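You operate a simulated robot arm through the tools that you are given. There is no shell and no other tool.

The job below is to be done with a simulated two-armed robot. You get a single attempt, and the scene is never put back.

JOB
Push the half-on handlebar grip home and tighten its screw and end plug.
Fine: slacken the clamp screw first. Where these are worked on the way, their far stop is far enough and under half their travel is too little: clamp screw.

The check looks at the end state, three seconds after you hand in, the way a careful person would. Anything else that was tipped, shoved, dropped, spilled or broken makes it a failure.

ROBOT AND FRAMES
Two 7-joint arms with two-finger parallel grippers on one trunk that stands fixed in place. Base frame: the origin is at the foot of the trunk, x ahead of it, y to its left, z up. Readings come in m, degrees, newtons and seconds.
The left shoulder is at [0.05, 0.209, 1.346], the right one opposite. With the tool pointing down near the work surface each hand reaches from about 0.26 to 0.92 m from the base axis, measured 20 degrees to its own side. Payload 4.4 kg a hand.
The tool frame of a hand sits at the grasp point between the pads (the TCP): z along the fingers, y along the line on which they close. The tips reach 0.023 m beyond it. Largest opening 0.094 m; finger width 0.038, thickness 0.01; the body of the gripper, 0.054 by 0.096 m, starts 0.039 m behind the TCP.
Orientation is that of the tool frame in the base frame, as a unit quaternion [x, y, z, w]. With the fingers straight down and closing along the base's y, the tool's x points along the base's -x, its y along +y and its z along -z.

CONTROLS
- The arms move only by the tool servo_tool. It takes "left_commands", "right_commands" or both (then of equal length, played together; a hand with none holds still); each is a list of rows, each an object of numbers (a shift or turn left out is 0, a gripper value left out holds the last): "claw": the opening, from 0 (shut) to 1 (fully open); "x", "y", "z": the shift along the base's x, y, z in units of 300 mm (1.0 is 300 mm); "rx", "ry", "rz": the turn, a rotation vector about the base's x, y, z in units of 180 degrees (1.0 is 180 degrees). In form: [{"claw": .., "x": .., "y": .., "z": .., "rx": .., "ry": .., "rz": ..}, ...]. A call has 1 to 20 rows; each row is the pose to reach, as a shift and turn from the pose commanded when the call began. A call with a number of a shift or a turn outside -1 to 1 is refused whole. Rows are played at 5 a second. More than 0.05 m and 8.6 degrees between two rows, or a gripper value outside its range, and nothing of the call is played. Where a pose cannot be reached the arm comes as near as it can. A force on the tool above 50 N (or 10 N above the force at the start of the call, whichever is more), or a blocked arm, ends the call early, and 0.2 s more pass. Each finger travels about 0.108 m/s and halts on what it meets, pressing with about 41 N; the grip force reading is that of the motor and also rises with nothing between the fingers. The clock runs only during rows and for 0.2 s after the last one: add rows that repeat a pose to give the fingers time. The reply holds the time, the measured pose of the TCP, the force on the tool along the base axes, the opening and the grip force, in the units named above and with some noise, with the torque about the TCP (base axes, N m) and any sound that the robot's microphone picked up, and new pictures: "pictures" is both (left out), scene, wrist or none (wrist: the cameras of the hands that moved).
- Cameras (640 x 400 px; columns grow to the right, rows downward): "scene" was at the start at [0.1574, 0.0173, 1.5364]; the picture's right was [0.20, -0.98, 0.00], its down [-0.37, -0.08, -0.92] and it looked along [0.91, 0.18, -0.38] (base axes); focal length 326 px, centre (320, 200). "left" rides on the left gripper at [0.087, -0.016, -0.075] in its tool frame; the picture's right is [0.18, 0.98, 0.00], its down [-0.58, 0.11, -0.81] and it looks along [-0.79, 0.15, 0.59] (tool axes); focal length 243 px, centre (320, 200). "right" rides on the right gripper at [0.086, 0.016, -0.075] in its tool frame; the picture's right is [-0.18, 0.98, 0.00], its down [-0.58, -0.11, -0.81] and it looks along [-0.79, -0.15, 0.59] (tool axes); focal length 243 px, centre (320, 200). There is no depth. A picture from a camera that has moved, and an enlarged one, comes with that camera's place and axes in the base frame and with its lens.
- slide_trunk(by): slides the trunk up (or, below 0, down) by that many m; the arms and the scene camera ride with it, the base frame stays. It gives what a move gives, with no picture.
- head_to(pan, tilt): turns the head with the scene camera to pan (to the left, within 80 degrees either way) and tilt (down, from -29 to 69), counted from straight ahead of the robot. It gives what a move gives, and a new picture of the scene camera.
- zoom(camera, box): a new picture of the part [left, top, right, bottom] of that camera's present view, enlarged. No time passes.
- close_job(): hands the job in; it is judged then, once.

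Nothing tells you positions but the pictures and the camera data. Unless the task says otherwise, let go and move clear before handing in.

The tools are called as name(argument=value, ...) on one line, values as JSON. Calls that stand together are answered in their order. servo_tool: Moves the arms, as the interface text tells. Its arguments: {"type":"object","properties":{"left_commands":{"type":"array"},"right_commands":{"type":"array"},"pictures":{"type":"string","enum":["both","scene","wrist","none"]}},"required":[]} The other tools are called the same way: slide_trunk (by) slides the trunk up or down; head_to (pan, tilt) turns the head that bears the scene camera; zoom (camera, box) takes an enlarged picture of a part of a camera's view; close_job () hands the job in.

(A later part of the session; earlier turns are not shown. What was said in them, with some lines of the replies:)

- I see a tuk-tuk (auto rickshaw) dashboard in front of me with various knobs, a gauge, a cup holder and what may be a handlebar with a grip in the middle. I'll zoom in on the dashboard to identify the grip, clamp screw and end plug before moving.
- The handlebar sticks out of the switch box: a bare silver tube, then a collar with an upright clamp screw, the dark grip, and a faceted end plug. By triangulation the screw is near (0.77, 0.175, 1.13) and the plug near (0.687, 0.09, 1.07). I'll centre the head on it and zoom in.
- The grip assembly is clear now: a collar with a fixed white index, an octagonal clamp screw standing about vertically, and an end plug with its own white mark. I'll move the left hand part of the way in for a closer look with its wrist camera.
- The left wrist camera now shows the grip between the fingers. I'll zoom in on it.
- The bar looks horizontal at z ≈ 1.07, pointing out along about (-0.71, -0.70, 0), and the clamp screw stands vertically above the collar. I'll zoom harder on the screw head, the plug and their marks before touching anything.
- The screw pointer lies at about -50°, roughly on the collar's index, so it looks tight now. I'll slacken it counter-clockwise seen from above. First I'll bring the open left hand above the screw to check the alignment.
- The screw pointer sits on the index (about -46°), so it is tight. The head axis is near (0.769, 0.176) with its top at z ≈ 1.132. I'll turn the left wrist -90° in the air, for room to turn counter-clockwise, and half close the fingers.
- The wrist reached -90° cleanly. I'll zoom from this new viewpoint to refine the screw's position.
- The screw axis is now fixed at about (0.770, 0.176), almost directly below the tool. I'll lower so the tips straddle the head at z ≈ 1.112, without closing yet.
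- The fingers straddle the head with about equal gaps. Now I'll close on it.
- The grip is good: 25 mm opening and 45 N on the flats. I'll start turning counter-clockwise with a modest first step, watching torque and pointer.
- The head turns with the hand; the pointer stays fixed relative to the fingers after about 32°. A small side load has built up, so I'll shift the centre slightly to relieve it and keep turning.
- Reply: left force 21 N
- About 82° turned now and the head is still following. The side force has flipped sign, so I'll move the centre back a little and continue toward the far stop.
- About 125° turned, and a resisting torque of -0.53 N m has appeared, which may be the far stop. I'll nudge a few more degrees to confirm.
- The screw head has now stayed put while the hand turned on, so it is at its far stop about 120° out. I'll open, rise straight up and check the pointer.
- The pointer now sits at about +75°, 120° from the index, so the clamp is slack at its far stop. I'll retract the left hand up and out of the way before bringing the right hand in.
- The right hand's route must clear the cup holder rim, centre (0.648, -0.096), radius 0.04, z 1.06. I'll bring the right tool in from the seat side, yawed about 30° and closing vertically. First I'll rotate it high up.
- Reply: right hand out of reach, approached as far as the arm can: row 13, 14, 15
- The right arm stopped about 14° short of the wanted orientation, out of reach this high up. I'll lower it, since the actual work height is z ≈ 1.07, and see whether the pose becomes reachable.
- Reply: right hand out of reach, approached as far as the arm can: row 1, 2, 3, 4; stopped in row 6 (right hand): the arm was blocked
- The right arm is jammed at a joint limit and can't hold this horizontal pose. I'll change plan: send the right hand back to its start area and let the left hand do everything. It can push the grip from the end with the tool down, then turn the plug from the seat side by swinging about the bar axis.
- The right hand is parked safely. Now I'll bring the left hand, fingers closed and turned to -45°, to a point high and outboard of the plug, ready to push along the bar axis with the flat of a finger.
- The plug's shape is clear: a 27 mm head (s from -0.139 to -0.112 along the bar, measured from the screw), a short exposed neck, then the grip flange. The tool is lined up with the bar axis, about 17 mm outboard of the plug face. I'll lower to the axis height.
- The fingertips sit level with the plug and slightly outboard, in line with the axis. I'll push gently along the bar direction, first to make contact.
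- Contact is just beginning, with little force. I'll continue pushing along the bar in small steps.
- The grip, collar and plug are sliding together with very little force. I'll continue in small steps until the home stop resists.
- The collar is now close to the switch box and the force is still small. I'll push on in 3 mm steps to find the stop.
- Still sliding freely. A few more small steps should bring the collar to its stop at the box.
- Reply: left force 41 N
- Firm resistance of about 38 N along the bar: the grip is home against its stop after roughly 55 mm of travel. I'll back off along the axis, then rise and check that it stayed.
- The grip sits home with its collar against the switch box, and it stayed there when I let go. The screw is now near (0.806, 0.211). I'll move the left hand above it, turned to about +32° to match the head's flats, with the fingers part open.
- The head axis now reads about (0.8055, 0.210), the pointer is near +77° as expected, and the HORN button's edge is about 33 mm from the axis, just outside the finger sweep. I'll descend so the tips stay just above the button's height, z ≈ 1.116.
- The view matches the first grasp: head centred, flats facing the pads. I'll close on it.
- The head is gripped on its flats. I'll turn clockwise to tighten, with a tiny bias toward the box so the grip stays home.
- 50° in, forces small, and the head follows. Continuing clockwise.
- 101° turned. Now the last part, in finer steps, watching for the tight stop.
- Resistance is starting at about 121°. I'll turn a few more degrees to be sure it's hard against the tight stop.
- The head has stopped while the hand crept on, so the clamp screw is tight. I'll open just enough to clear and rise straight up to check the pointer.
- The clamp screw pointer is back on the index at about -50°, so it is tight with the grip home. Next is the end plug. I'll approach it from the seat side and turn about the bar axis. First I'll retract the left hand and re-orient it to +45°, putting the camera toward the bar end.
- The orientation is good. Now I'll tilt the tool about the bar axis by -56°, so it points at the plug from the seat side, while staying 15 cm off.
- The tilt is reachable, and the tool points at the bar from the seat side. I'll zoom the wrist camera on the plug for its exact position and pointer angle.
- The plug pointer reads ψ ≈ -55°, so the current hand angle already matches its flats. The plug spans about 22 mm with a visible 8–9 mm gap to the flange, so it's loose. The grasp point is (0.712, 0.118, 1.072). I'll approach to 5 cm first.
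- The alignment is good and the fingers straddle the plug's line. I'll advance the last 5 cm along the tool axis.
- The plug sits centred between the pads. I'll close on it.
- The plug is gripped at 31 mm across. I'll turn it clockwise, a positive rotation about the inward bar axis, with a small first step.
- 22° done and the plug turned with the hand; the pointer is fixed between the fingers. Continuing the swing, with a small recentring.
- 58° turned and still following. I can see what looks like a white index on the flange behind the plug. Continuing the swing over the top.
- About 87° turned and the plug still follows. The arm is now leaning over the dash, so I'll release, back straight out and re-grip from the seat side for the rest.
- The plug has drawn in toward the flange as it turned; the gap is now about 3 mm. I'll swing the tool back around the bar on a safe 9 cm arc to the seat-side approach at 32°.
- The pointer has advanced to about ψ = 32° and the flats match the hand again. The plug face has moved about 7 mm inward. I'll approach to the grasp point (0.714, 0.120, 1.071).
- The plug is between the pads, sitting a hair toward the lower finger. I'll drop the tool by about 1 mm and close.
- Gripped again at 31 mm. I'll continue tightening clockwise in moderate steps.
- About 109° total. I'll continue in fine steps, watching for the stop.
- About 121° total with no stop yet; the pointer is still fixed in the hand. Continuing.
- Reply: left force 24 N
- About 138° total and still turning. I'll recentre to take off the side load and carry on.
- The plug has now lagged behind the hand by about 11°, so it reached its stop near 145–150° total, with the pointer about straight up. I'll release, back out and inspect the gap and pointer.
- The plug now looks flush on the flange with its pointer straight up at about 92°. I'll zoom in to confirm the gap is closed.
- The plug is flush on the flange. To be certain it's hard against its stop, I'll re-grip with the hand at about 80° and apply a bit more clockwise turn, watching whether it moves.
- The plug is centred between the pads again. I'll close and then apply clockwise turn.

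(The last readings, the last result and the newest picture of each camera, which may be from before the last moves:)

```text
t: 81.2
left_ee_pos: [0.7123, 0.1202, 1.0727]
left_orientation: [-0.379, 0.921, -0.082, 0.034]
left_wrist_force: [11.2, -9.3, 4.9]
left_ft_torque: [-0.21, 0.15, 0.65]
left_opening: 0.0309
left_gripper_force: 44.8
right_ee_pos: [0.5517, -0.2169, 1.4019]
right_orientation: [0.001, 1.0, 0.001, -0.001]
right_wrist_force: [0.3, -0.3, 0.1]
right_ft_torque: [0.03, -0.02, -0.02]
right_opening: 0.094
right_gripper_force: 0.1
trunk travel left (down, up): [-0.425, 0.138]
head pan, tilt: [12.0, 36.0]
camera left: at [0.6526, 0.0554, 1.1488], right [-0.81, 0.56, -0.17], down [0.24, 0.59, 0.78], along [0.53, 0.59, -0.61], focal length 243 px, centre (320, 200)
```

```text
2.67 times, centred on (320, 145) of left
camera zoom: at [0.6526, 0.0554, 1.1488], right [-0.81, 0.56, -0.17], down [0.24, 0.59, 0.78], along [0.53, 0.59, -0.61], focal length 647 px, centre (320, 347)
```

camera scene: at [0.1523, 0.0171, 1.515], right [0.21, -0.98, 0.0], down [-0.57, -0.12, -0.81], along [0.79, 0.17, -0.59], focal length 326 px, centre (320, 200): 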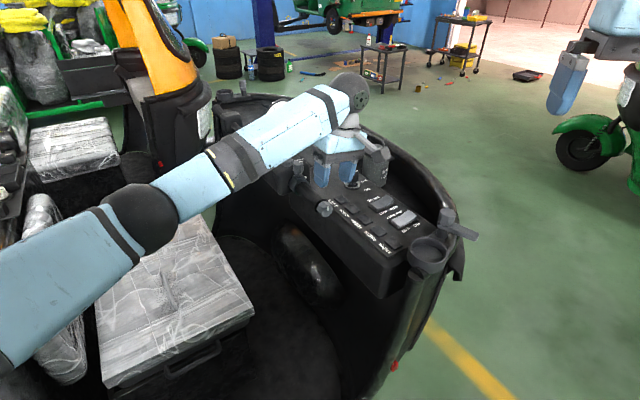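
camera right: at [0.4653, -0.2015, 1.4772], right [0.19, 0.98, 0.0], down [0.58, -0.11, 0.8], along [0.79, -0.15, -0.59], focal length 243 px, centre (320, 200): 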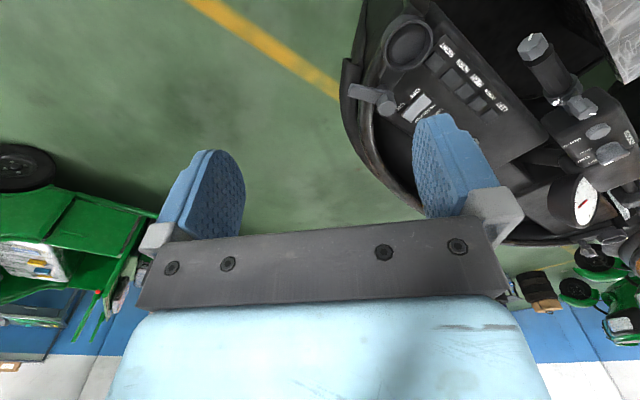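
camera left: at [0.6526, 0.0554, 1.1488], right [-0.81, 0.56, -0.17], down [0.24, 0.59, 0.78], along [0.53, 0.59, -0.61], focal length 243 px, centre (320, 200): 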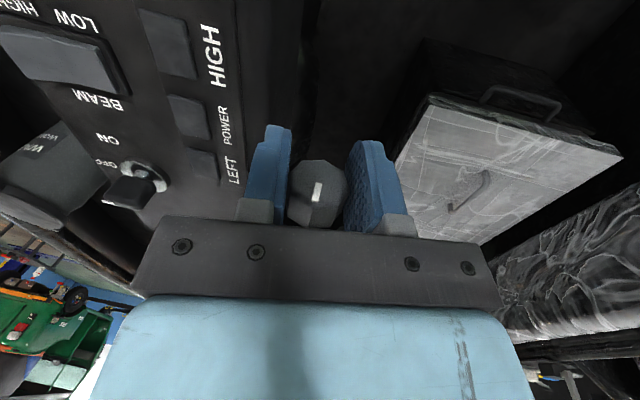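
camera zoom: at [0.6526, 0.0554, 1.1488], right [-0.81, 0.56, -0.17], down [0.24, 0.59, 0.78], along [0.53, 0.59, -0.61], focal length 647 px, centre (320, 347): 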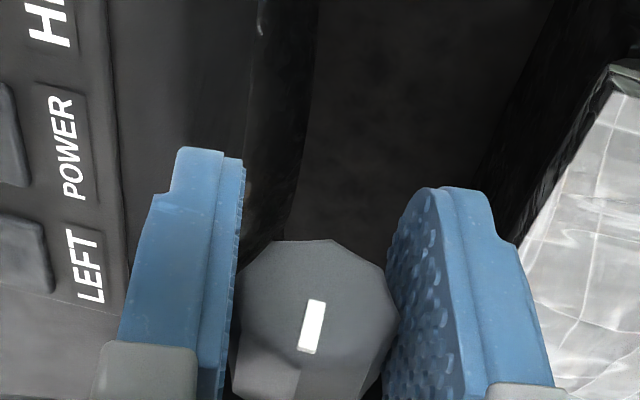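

Gripped. Now I'll turn about 13° clockwise and see whether the plug stays put.

servo_tool(left_commands=[{"rx": 0.013, "ry": 0.013, "x": 0.002, "y": -0.002}, {"rx": 0.026, "ry": 0.026, "x": 0.003, "y": -0.003}, {"rx": 0.039, "ry": 0.039, "x": 0.003, "y": -0.003}, {"rx": 0.052, "ry": 0.052, "x": 0.003, "y": -0.003}], pictures="wrist")

zoom(camera="left", box=[220, 70, 420, 220])

```text
t: 82.2
left_ee_pos: [0.715, 0.1211, 1.0708]
left_orientation: [-0.381, 0.924, 0.027, -0.011]
left_wrist_force: [1.1, -1.5, -0.1]
left_ft_torque: [-0.57, 0.13, 0.66]
left_opening: 0.0313
left_gripper_force: 45.1
right_ee_pos: [0.5507, -0.217, 1.4024]
right_orientation: [0.001, 1.0, 0.0, -0.002]
right_wrist_force: [-0.3, -0.7, 1.2]
right_ft_torque: [-0.01, 0.0, -0.01]
right_opening: 0.0942
right_gripper_force: 0.0
trunk travel left (down, up): [-0.425, 0.138]
head pan, tilt: [12.0, 36.0]
camera left: at [0.6662, 0.043, 1.1445], right [-0.82, 0.57, 0.06], down [0.37, 0.45, 0.81], along [0.43, 0.69, -0.58], focal length 243 px, centre (320, 200)
```

left: 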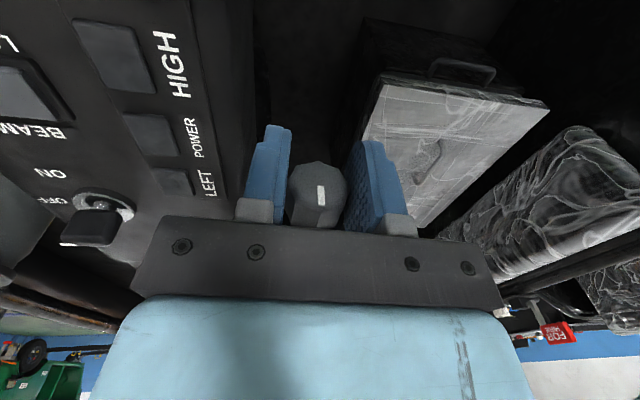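

```text
2.67 times, centred on (320, 145) of left
camera zoom: at [0.6662, 0.043, 1.1445], right [-0.82, 0.57, 0.06], down [0.37, 0.45, 0.81], along [0.43, 0.69, -0.58], focal length 647 px, centre (320, 347)
```

zoom: 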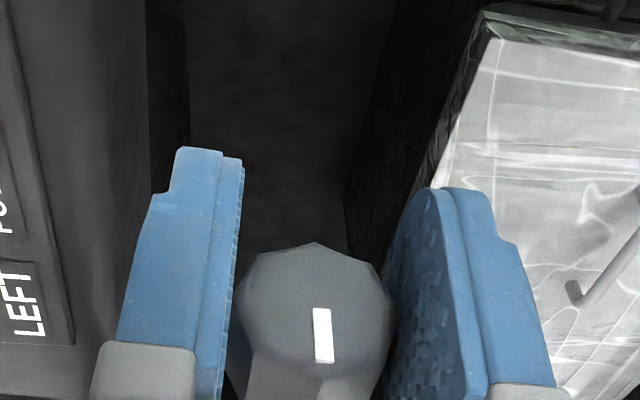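

The plug stayed put while the hand turned 13°, with a resisting torque of about -0.3 N m, so it's hard tight. I'll release and back straight out.

servo_tool(left_commands=[{"claw": 0.42}, {"claw": 0.55}, {"claw": 0.55}, {"x": 0.004, "y": -0.004, "z": 0.08}, {"x": 0.008, "y": -0.008, "z": 0.18}, {"x": 0.012, "y": -0.012, "z": 0.3}, {"x": 0.012, "y": -0.012, "z": 0.42}, {"x": 0.012, "y": -0.012, "z": 0.42}], pictures="both")

zoom(camera="left", box=[220, 20, 420, 220])

zoom(camera="scene", box=[270, 150, 370, 240])

```text
t: 84.0
left_ee_pos: [0.7191, 0.1163, 1.1979]
left_orientation: [-0.38, 0.925, 0.025, -0.012]
left_wrist_force: [-0.3, -0.2, 0.9]
left_ft_torque: [-0.02, 0.0, -0.01]
left_opening: 0.0516
left_gripper_force: 0.0
right_ee_pos: [0.5502, -0.2164, 1.403]
right_orientation: [0.001, 1.0, 0.0, -0.001]
right_wrist_force: [0.5, 0.2, -0.1]
right_ft_torque: [0.02, 0.01, 0.02]
right_opening: 0.0939
right_gripper_force: 0.1
trunk travel left (down, up): [-0.425, 0.138]
head pan, tilt: [12.0, 36.0]
camera scene: at [0.1528, 0.0173, 1.5149], right [0.21, -0.98, 0.0], down [-0.58, -0.12, -0.81], along [0.79, 0.17, -0.59], focal length 326 px, centre (320, 200)
camera left: at [0.67, 0.0394, 1.2717], right [-0.82, 0.57, 0.05], down [0.37, 0.46, 0.81], along [0.44, 0.69, -0.58], focal length 243 px, centre (320, 200)
```

scene: 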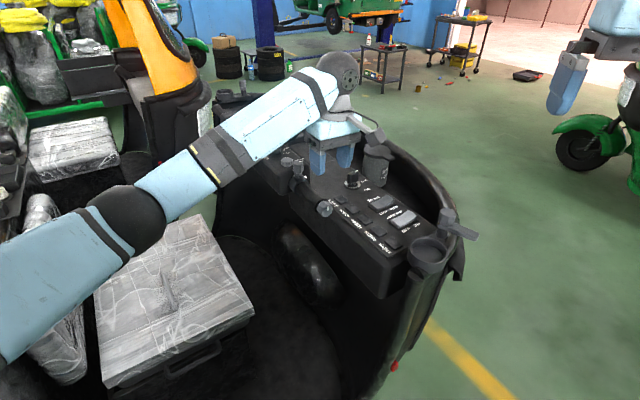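
left: 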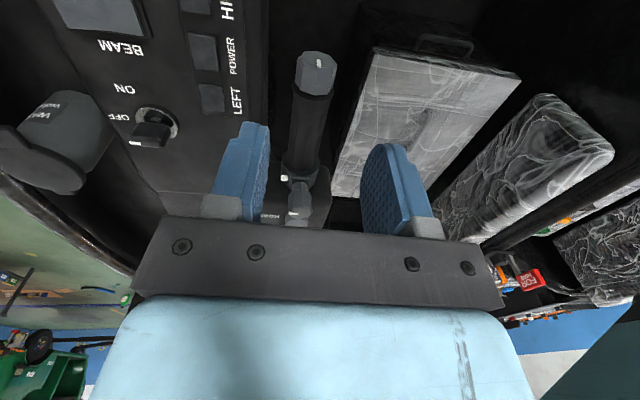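

```text
2.00 times, centred on (320, 120) of left
camera zoom: at [0.67, 0.0394, 1.2717], right [-0.82, 0.57, 0.05], down [0.37, 0.46, 0.81], along [0.44, 0.69, -0.58], focal length 485 px, centre (320, 360)
```

zoom: 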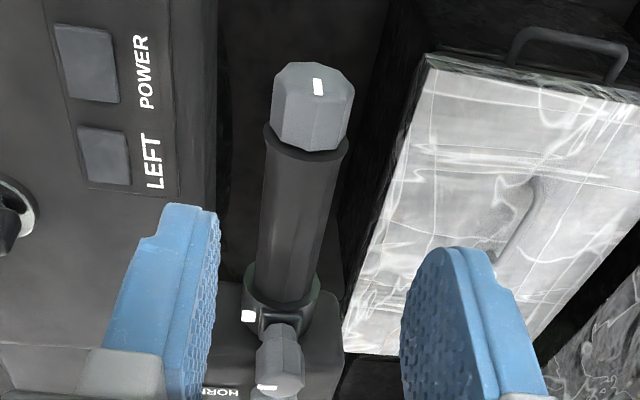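

```text
4.44 times, centred on (320, 195) of scene
camera zoom: at [0.1528, 0.0173, 1.5149], right [0.21, -0.98, 0.0], down [-0.58, -0.12, -0.81], along [0.79, 0.17, -0.59], focal length 1451 px, centre (320, 222)
```

zoom: 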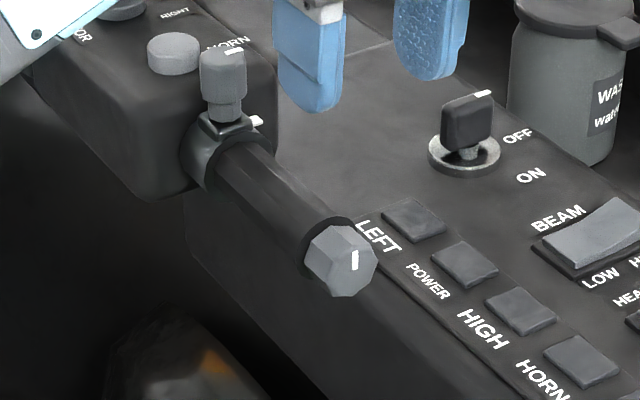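

Everything looks right: the grip is home with its collar against the box, the clamp screw pointer is on its index, and the plug is flush with its pointer up. I'll move the left hand up and clear.

servo_tool(left_commands=[{"z": 0.13}, {"x": -0.04, "y": 0.03, "z": 0.25}, {"x": -0.12, "y": 0.09, "z": 0.36, "rx": -0.006, "ry": -0.006}, {"x": -0.22, "y": 0.16, "z": 0.45, "rx": -0.012, "ry": -0.012}, {"x": -0.32, "y": 0.24, "z": 0.52, "rx": -0.012, "ry": -0.012}, {"x": -0.42, "y": 0.32, "z": 0.57, "rx": -0.012, "ry": -0.012}, {"x": -0.52, "y": 0.4, "z": 0.6, "rx": -0.012, "ry": -0.012}, {"x": -0.62, "y": 0.47, "z": 0.63, "rx": -0.012, "ry": -0.012}, {"x": -0.72, "y": 0.54, "z": 0.64, "rx": -0.012, "ry": -0.012}, {"x": -0.8, "y": 0.6, "z": 0.64, "rx": -0.012, "ry": -0.012}, {"x": -0.8, "y": 0.6, "z": 0.64, "rx": -0.012, "ry": -0.012}], pictures="both")

zoom(camera="scene", box=[250, 130, 380, 240])

zoom(camera="scene", box=[360, 130, 490, 280])

zoom(camera="right", box=[500, 0, 640, 140])

```text
t: 86.4
left_ee_pos: [0.4806, 0.2955, 1.3909]
left_orientation: [-0.38, 0.925, 0.0, 0.0]
left_wrist_force: [0.2, -0.3, 1.1]
left_ft_torque: [0.0, 0.02, -0.02]
left_opening: 0.0518
left_gripper_force: 0.1
right_ee_pos: [0.5507, -0.2171, 1.4027]
right_orientation: [0.0, 1.0, 0.0, -0.001]
right_wrist_force: [0.9, -0.1, -0.5]
right_ft_torque: [0.02, 0.03, 0.03]
right_opening: 0.094
right_gripper_force: 0.0
trunk travel left (down, up): [-0.425, 0.138]
head pan, tilt: [12.0, 36.0]
camera scene: at [0.1529, 0.0164, 1.5149], right [0.21, -0.98, 0.0], down [-0.58, -0.12, -0.81], along [0.79, 0.17, -0.59], focal length 326 px, centre (320, 200)
camera left: at [0.43, 0.223, 1.4642], right [-0.82, 0.57, 0.0], down [0.34, 0.49, 0.81], along [0.46, 0.66, -0.59], focal length 243 px, centre (320, 200)
```

scene: 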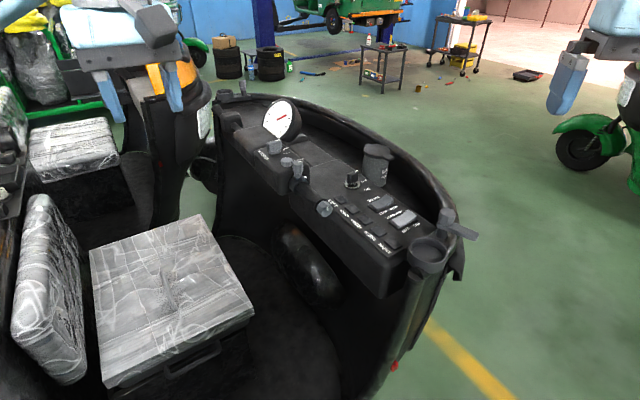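
left: 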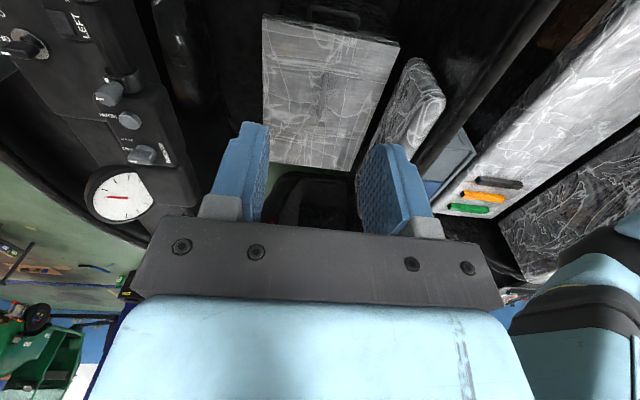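

```text
3.64 times, centred on (315, 185) of scene
camera zoom: at [0.1529, 0.0164, 1.5149], right [0.21, -0.98, 0.0], down [-0.58, -0.12, -0.81], along [0.79, 0.17, -0.59], focal length 1187 px, centre (338, 254)
```

zoom: 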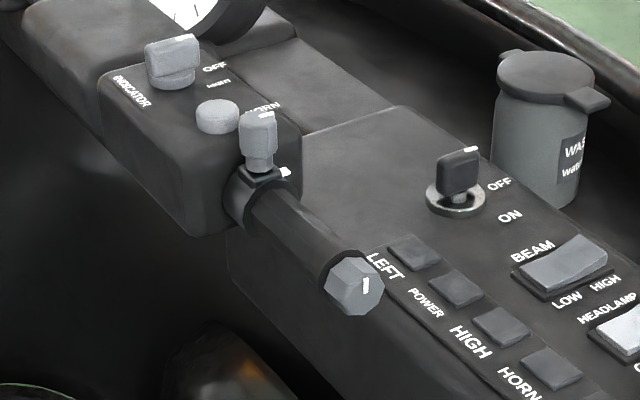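

```text
2.67 times, centred on (425, 205) of scene
camera zoom: at [0.1529, 0.0164, 1.5149], right [0.21, -0.98, 0.0], down [-0.58, -0.12, -0.81], along [0.79, 0.17, -0.59], focal length 871 px, centre (40, 187)
```

zoom: 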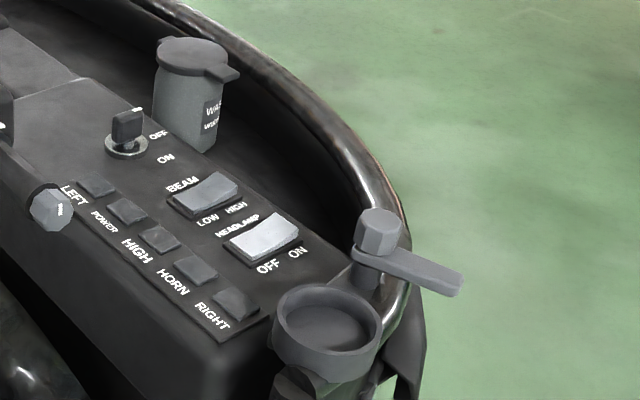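

```text
2.86 times, centred on (570, 70) of right
camera zoom: at [0.4652, -0.2012, 1.4771], right [0.19, 0.98, 0.0], down [0.58, -0.11, 0.81], along [0.79, -0.15, -0.59], focal length 693 px, centre (-394, 571)
```

zoom: 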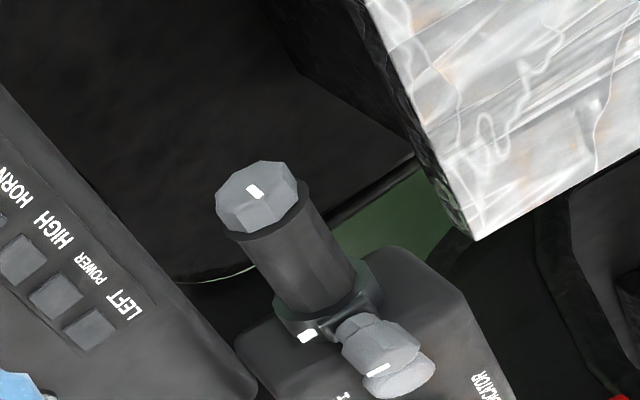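

Both hands are clear. The collar is home against the switch box, the clamp screw pointer is on its index, and the end plug is flush and tight. The ignition key, switches, HORN button, bottle, cup holder and lever all look unchanged. Handing in.

close_job()

```text
The job is handed in.
```

The grip is pushed home with its collar against the switch box, and both the clamp screw and the end plug are tight. The job is handed in, but I have no result from the check yet.

- **Clamp screw, slackened first:** I turned it about 120° counter-clockwise to its far stop before moving the grip.
- **Grip:** It slid about 5 cm along the bar with little force, then met a firm stop at around 38 N and stayed there when released.
- **Clamp screw, tightened:** I turned it back about 120° clockwise until it stopped. Its pointer is on the collar's white index again.
- **End plug:** I turned it clockwise roughly 147° in two strokes. It now sits flush on the flange with its pointer straight up. A further 13° of hand turn didn't move it.

Early on, the right arm reached a joint limit near the cup holder while I tried a horizontal approach. Its force reading stayed near zero, and I moved it back and did all the work with the left hand. In the last pictures the other controls, the bottle, the cup holder and the lever look unchanged. Both hands are clear.
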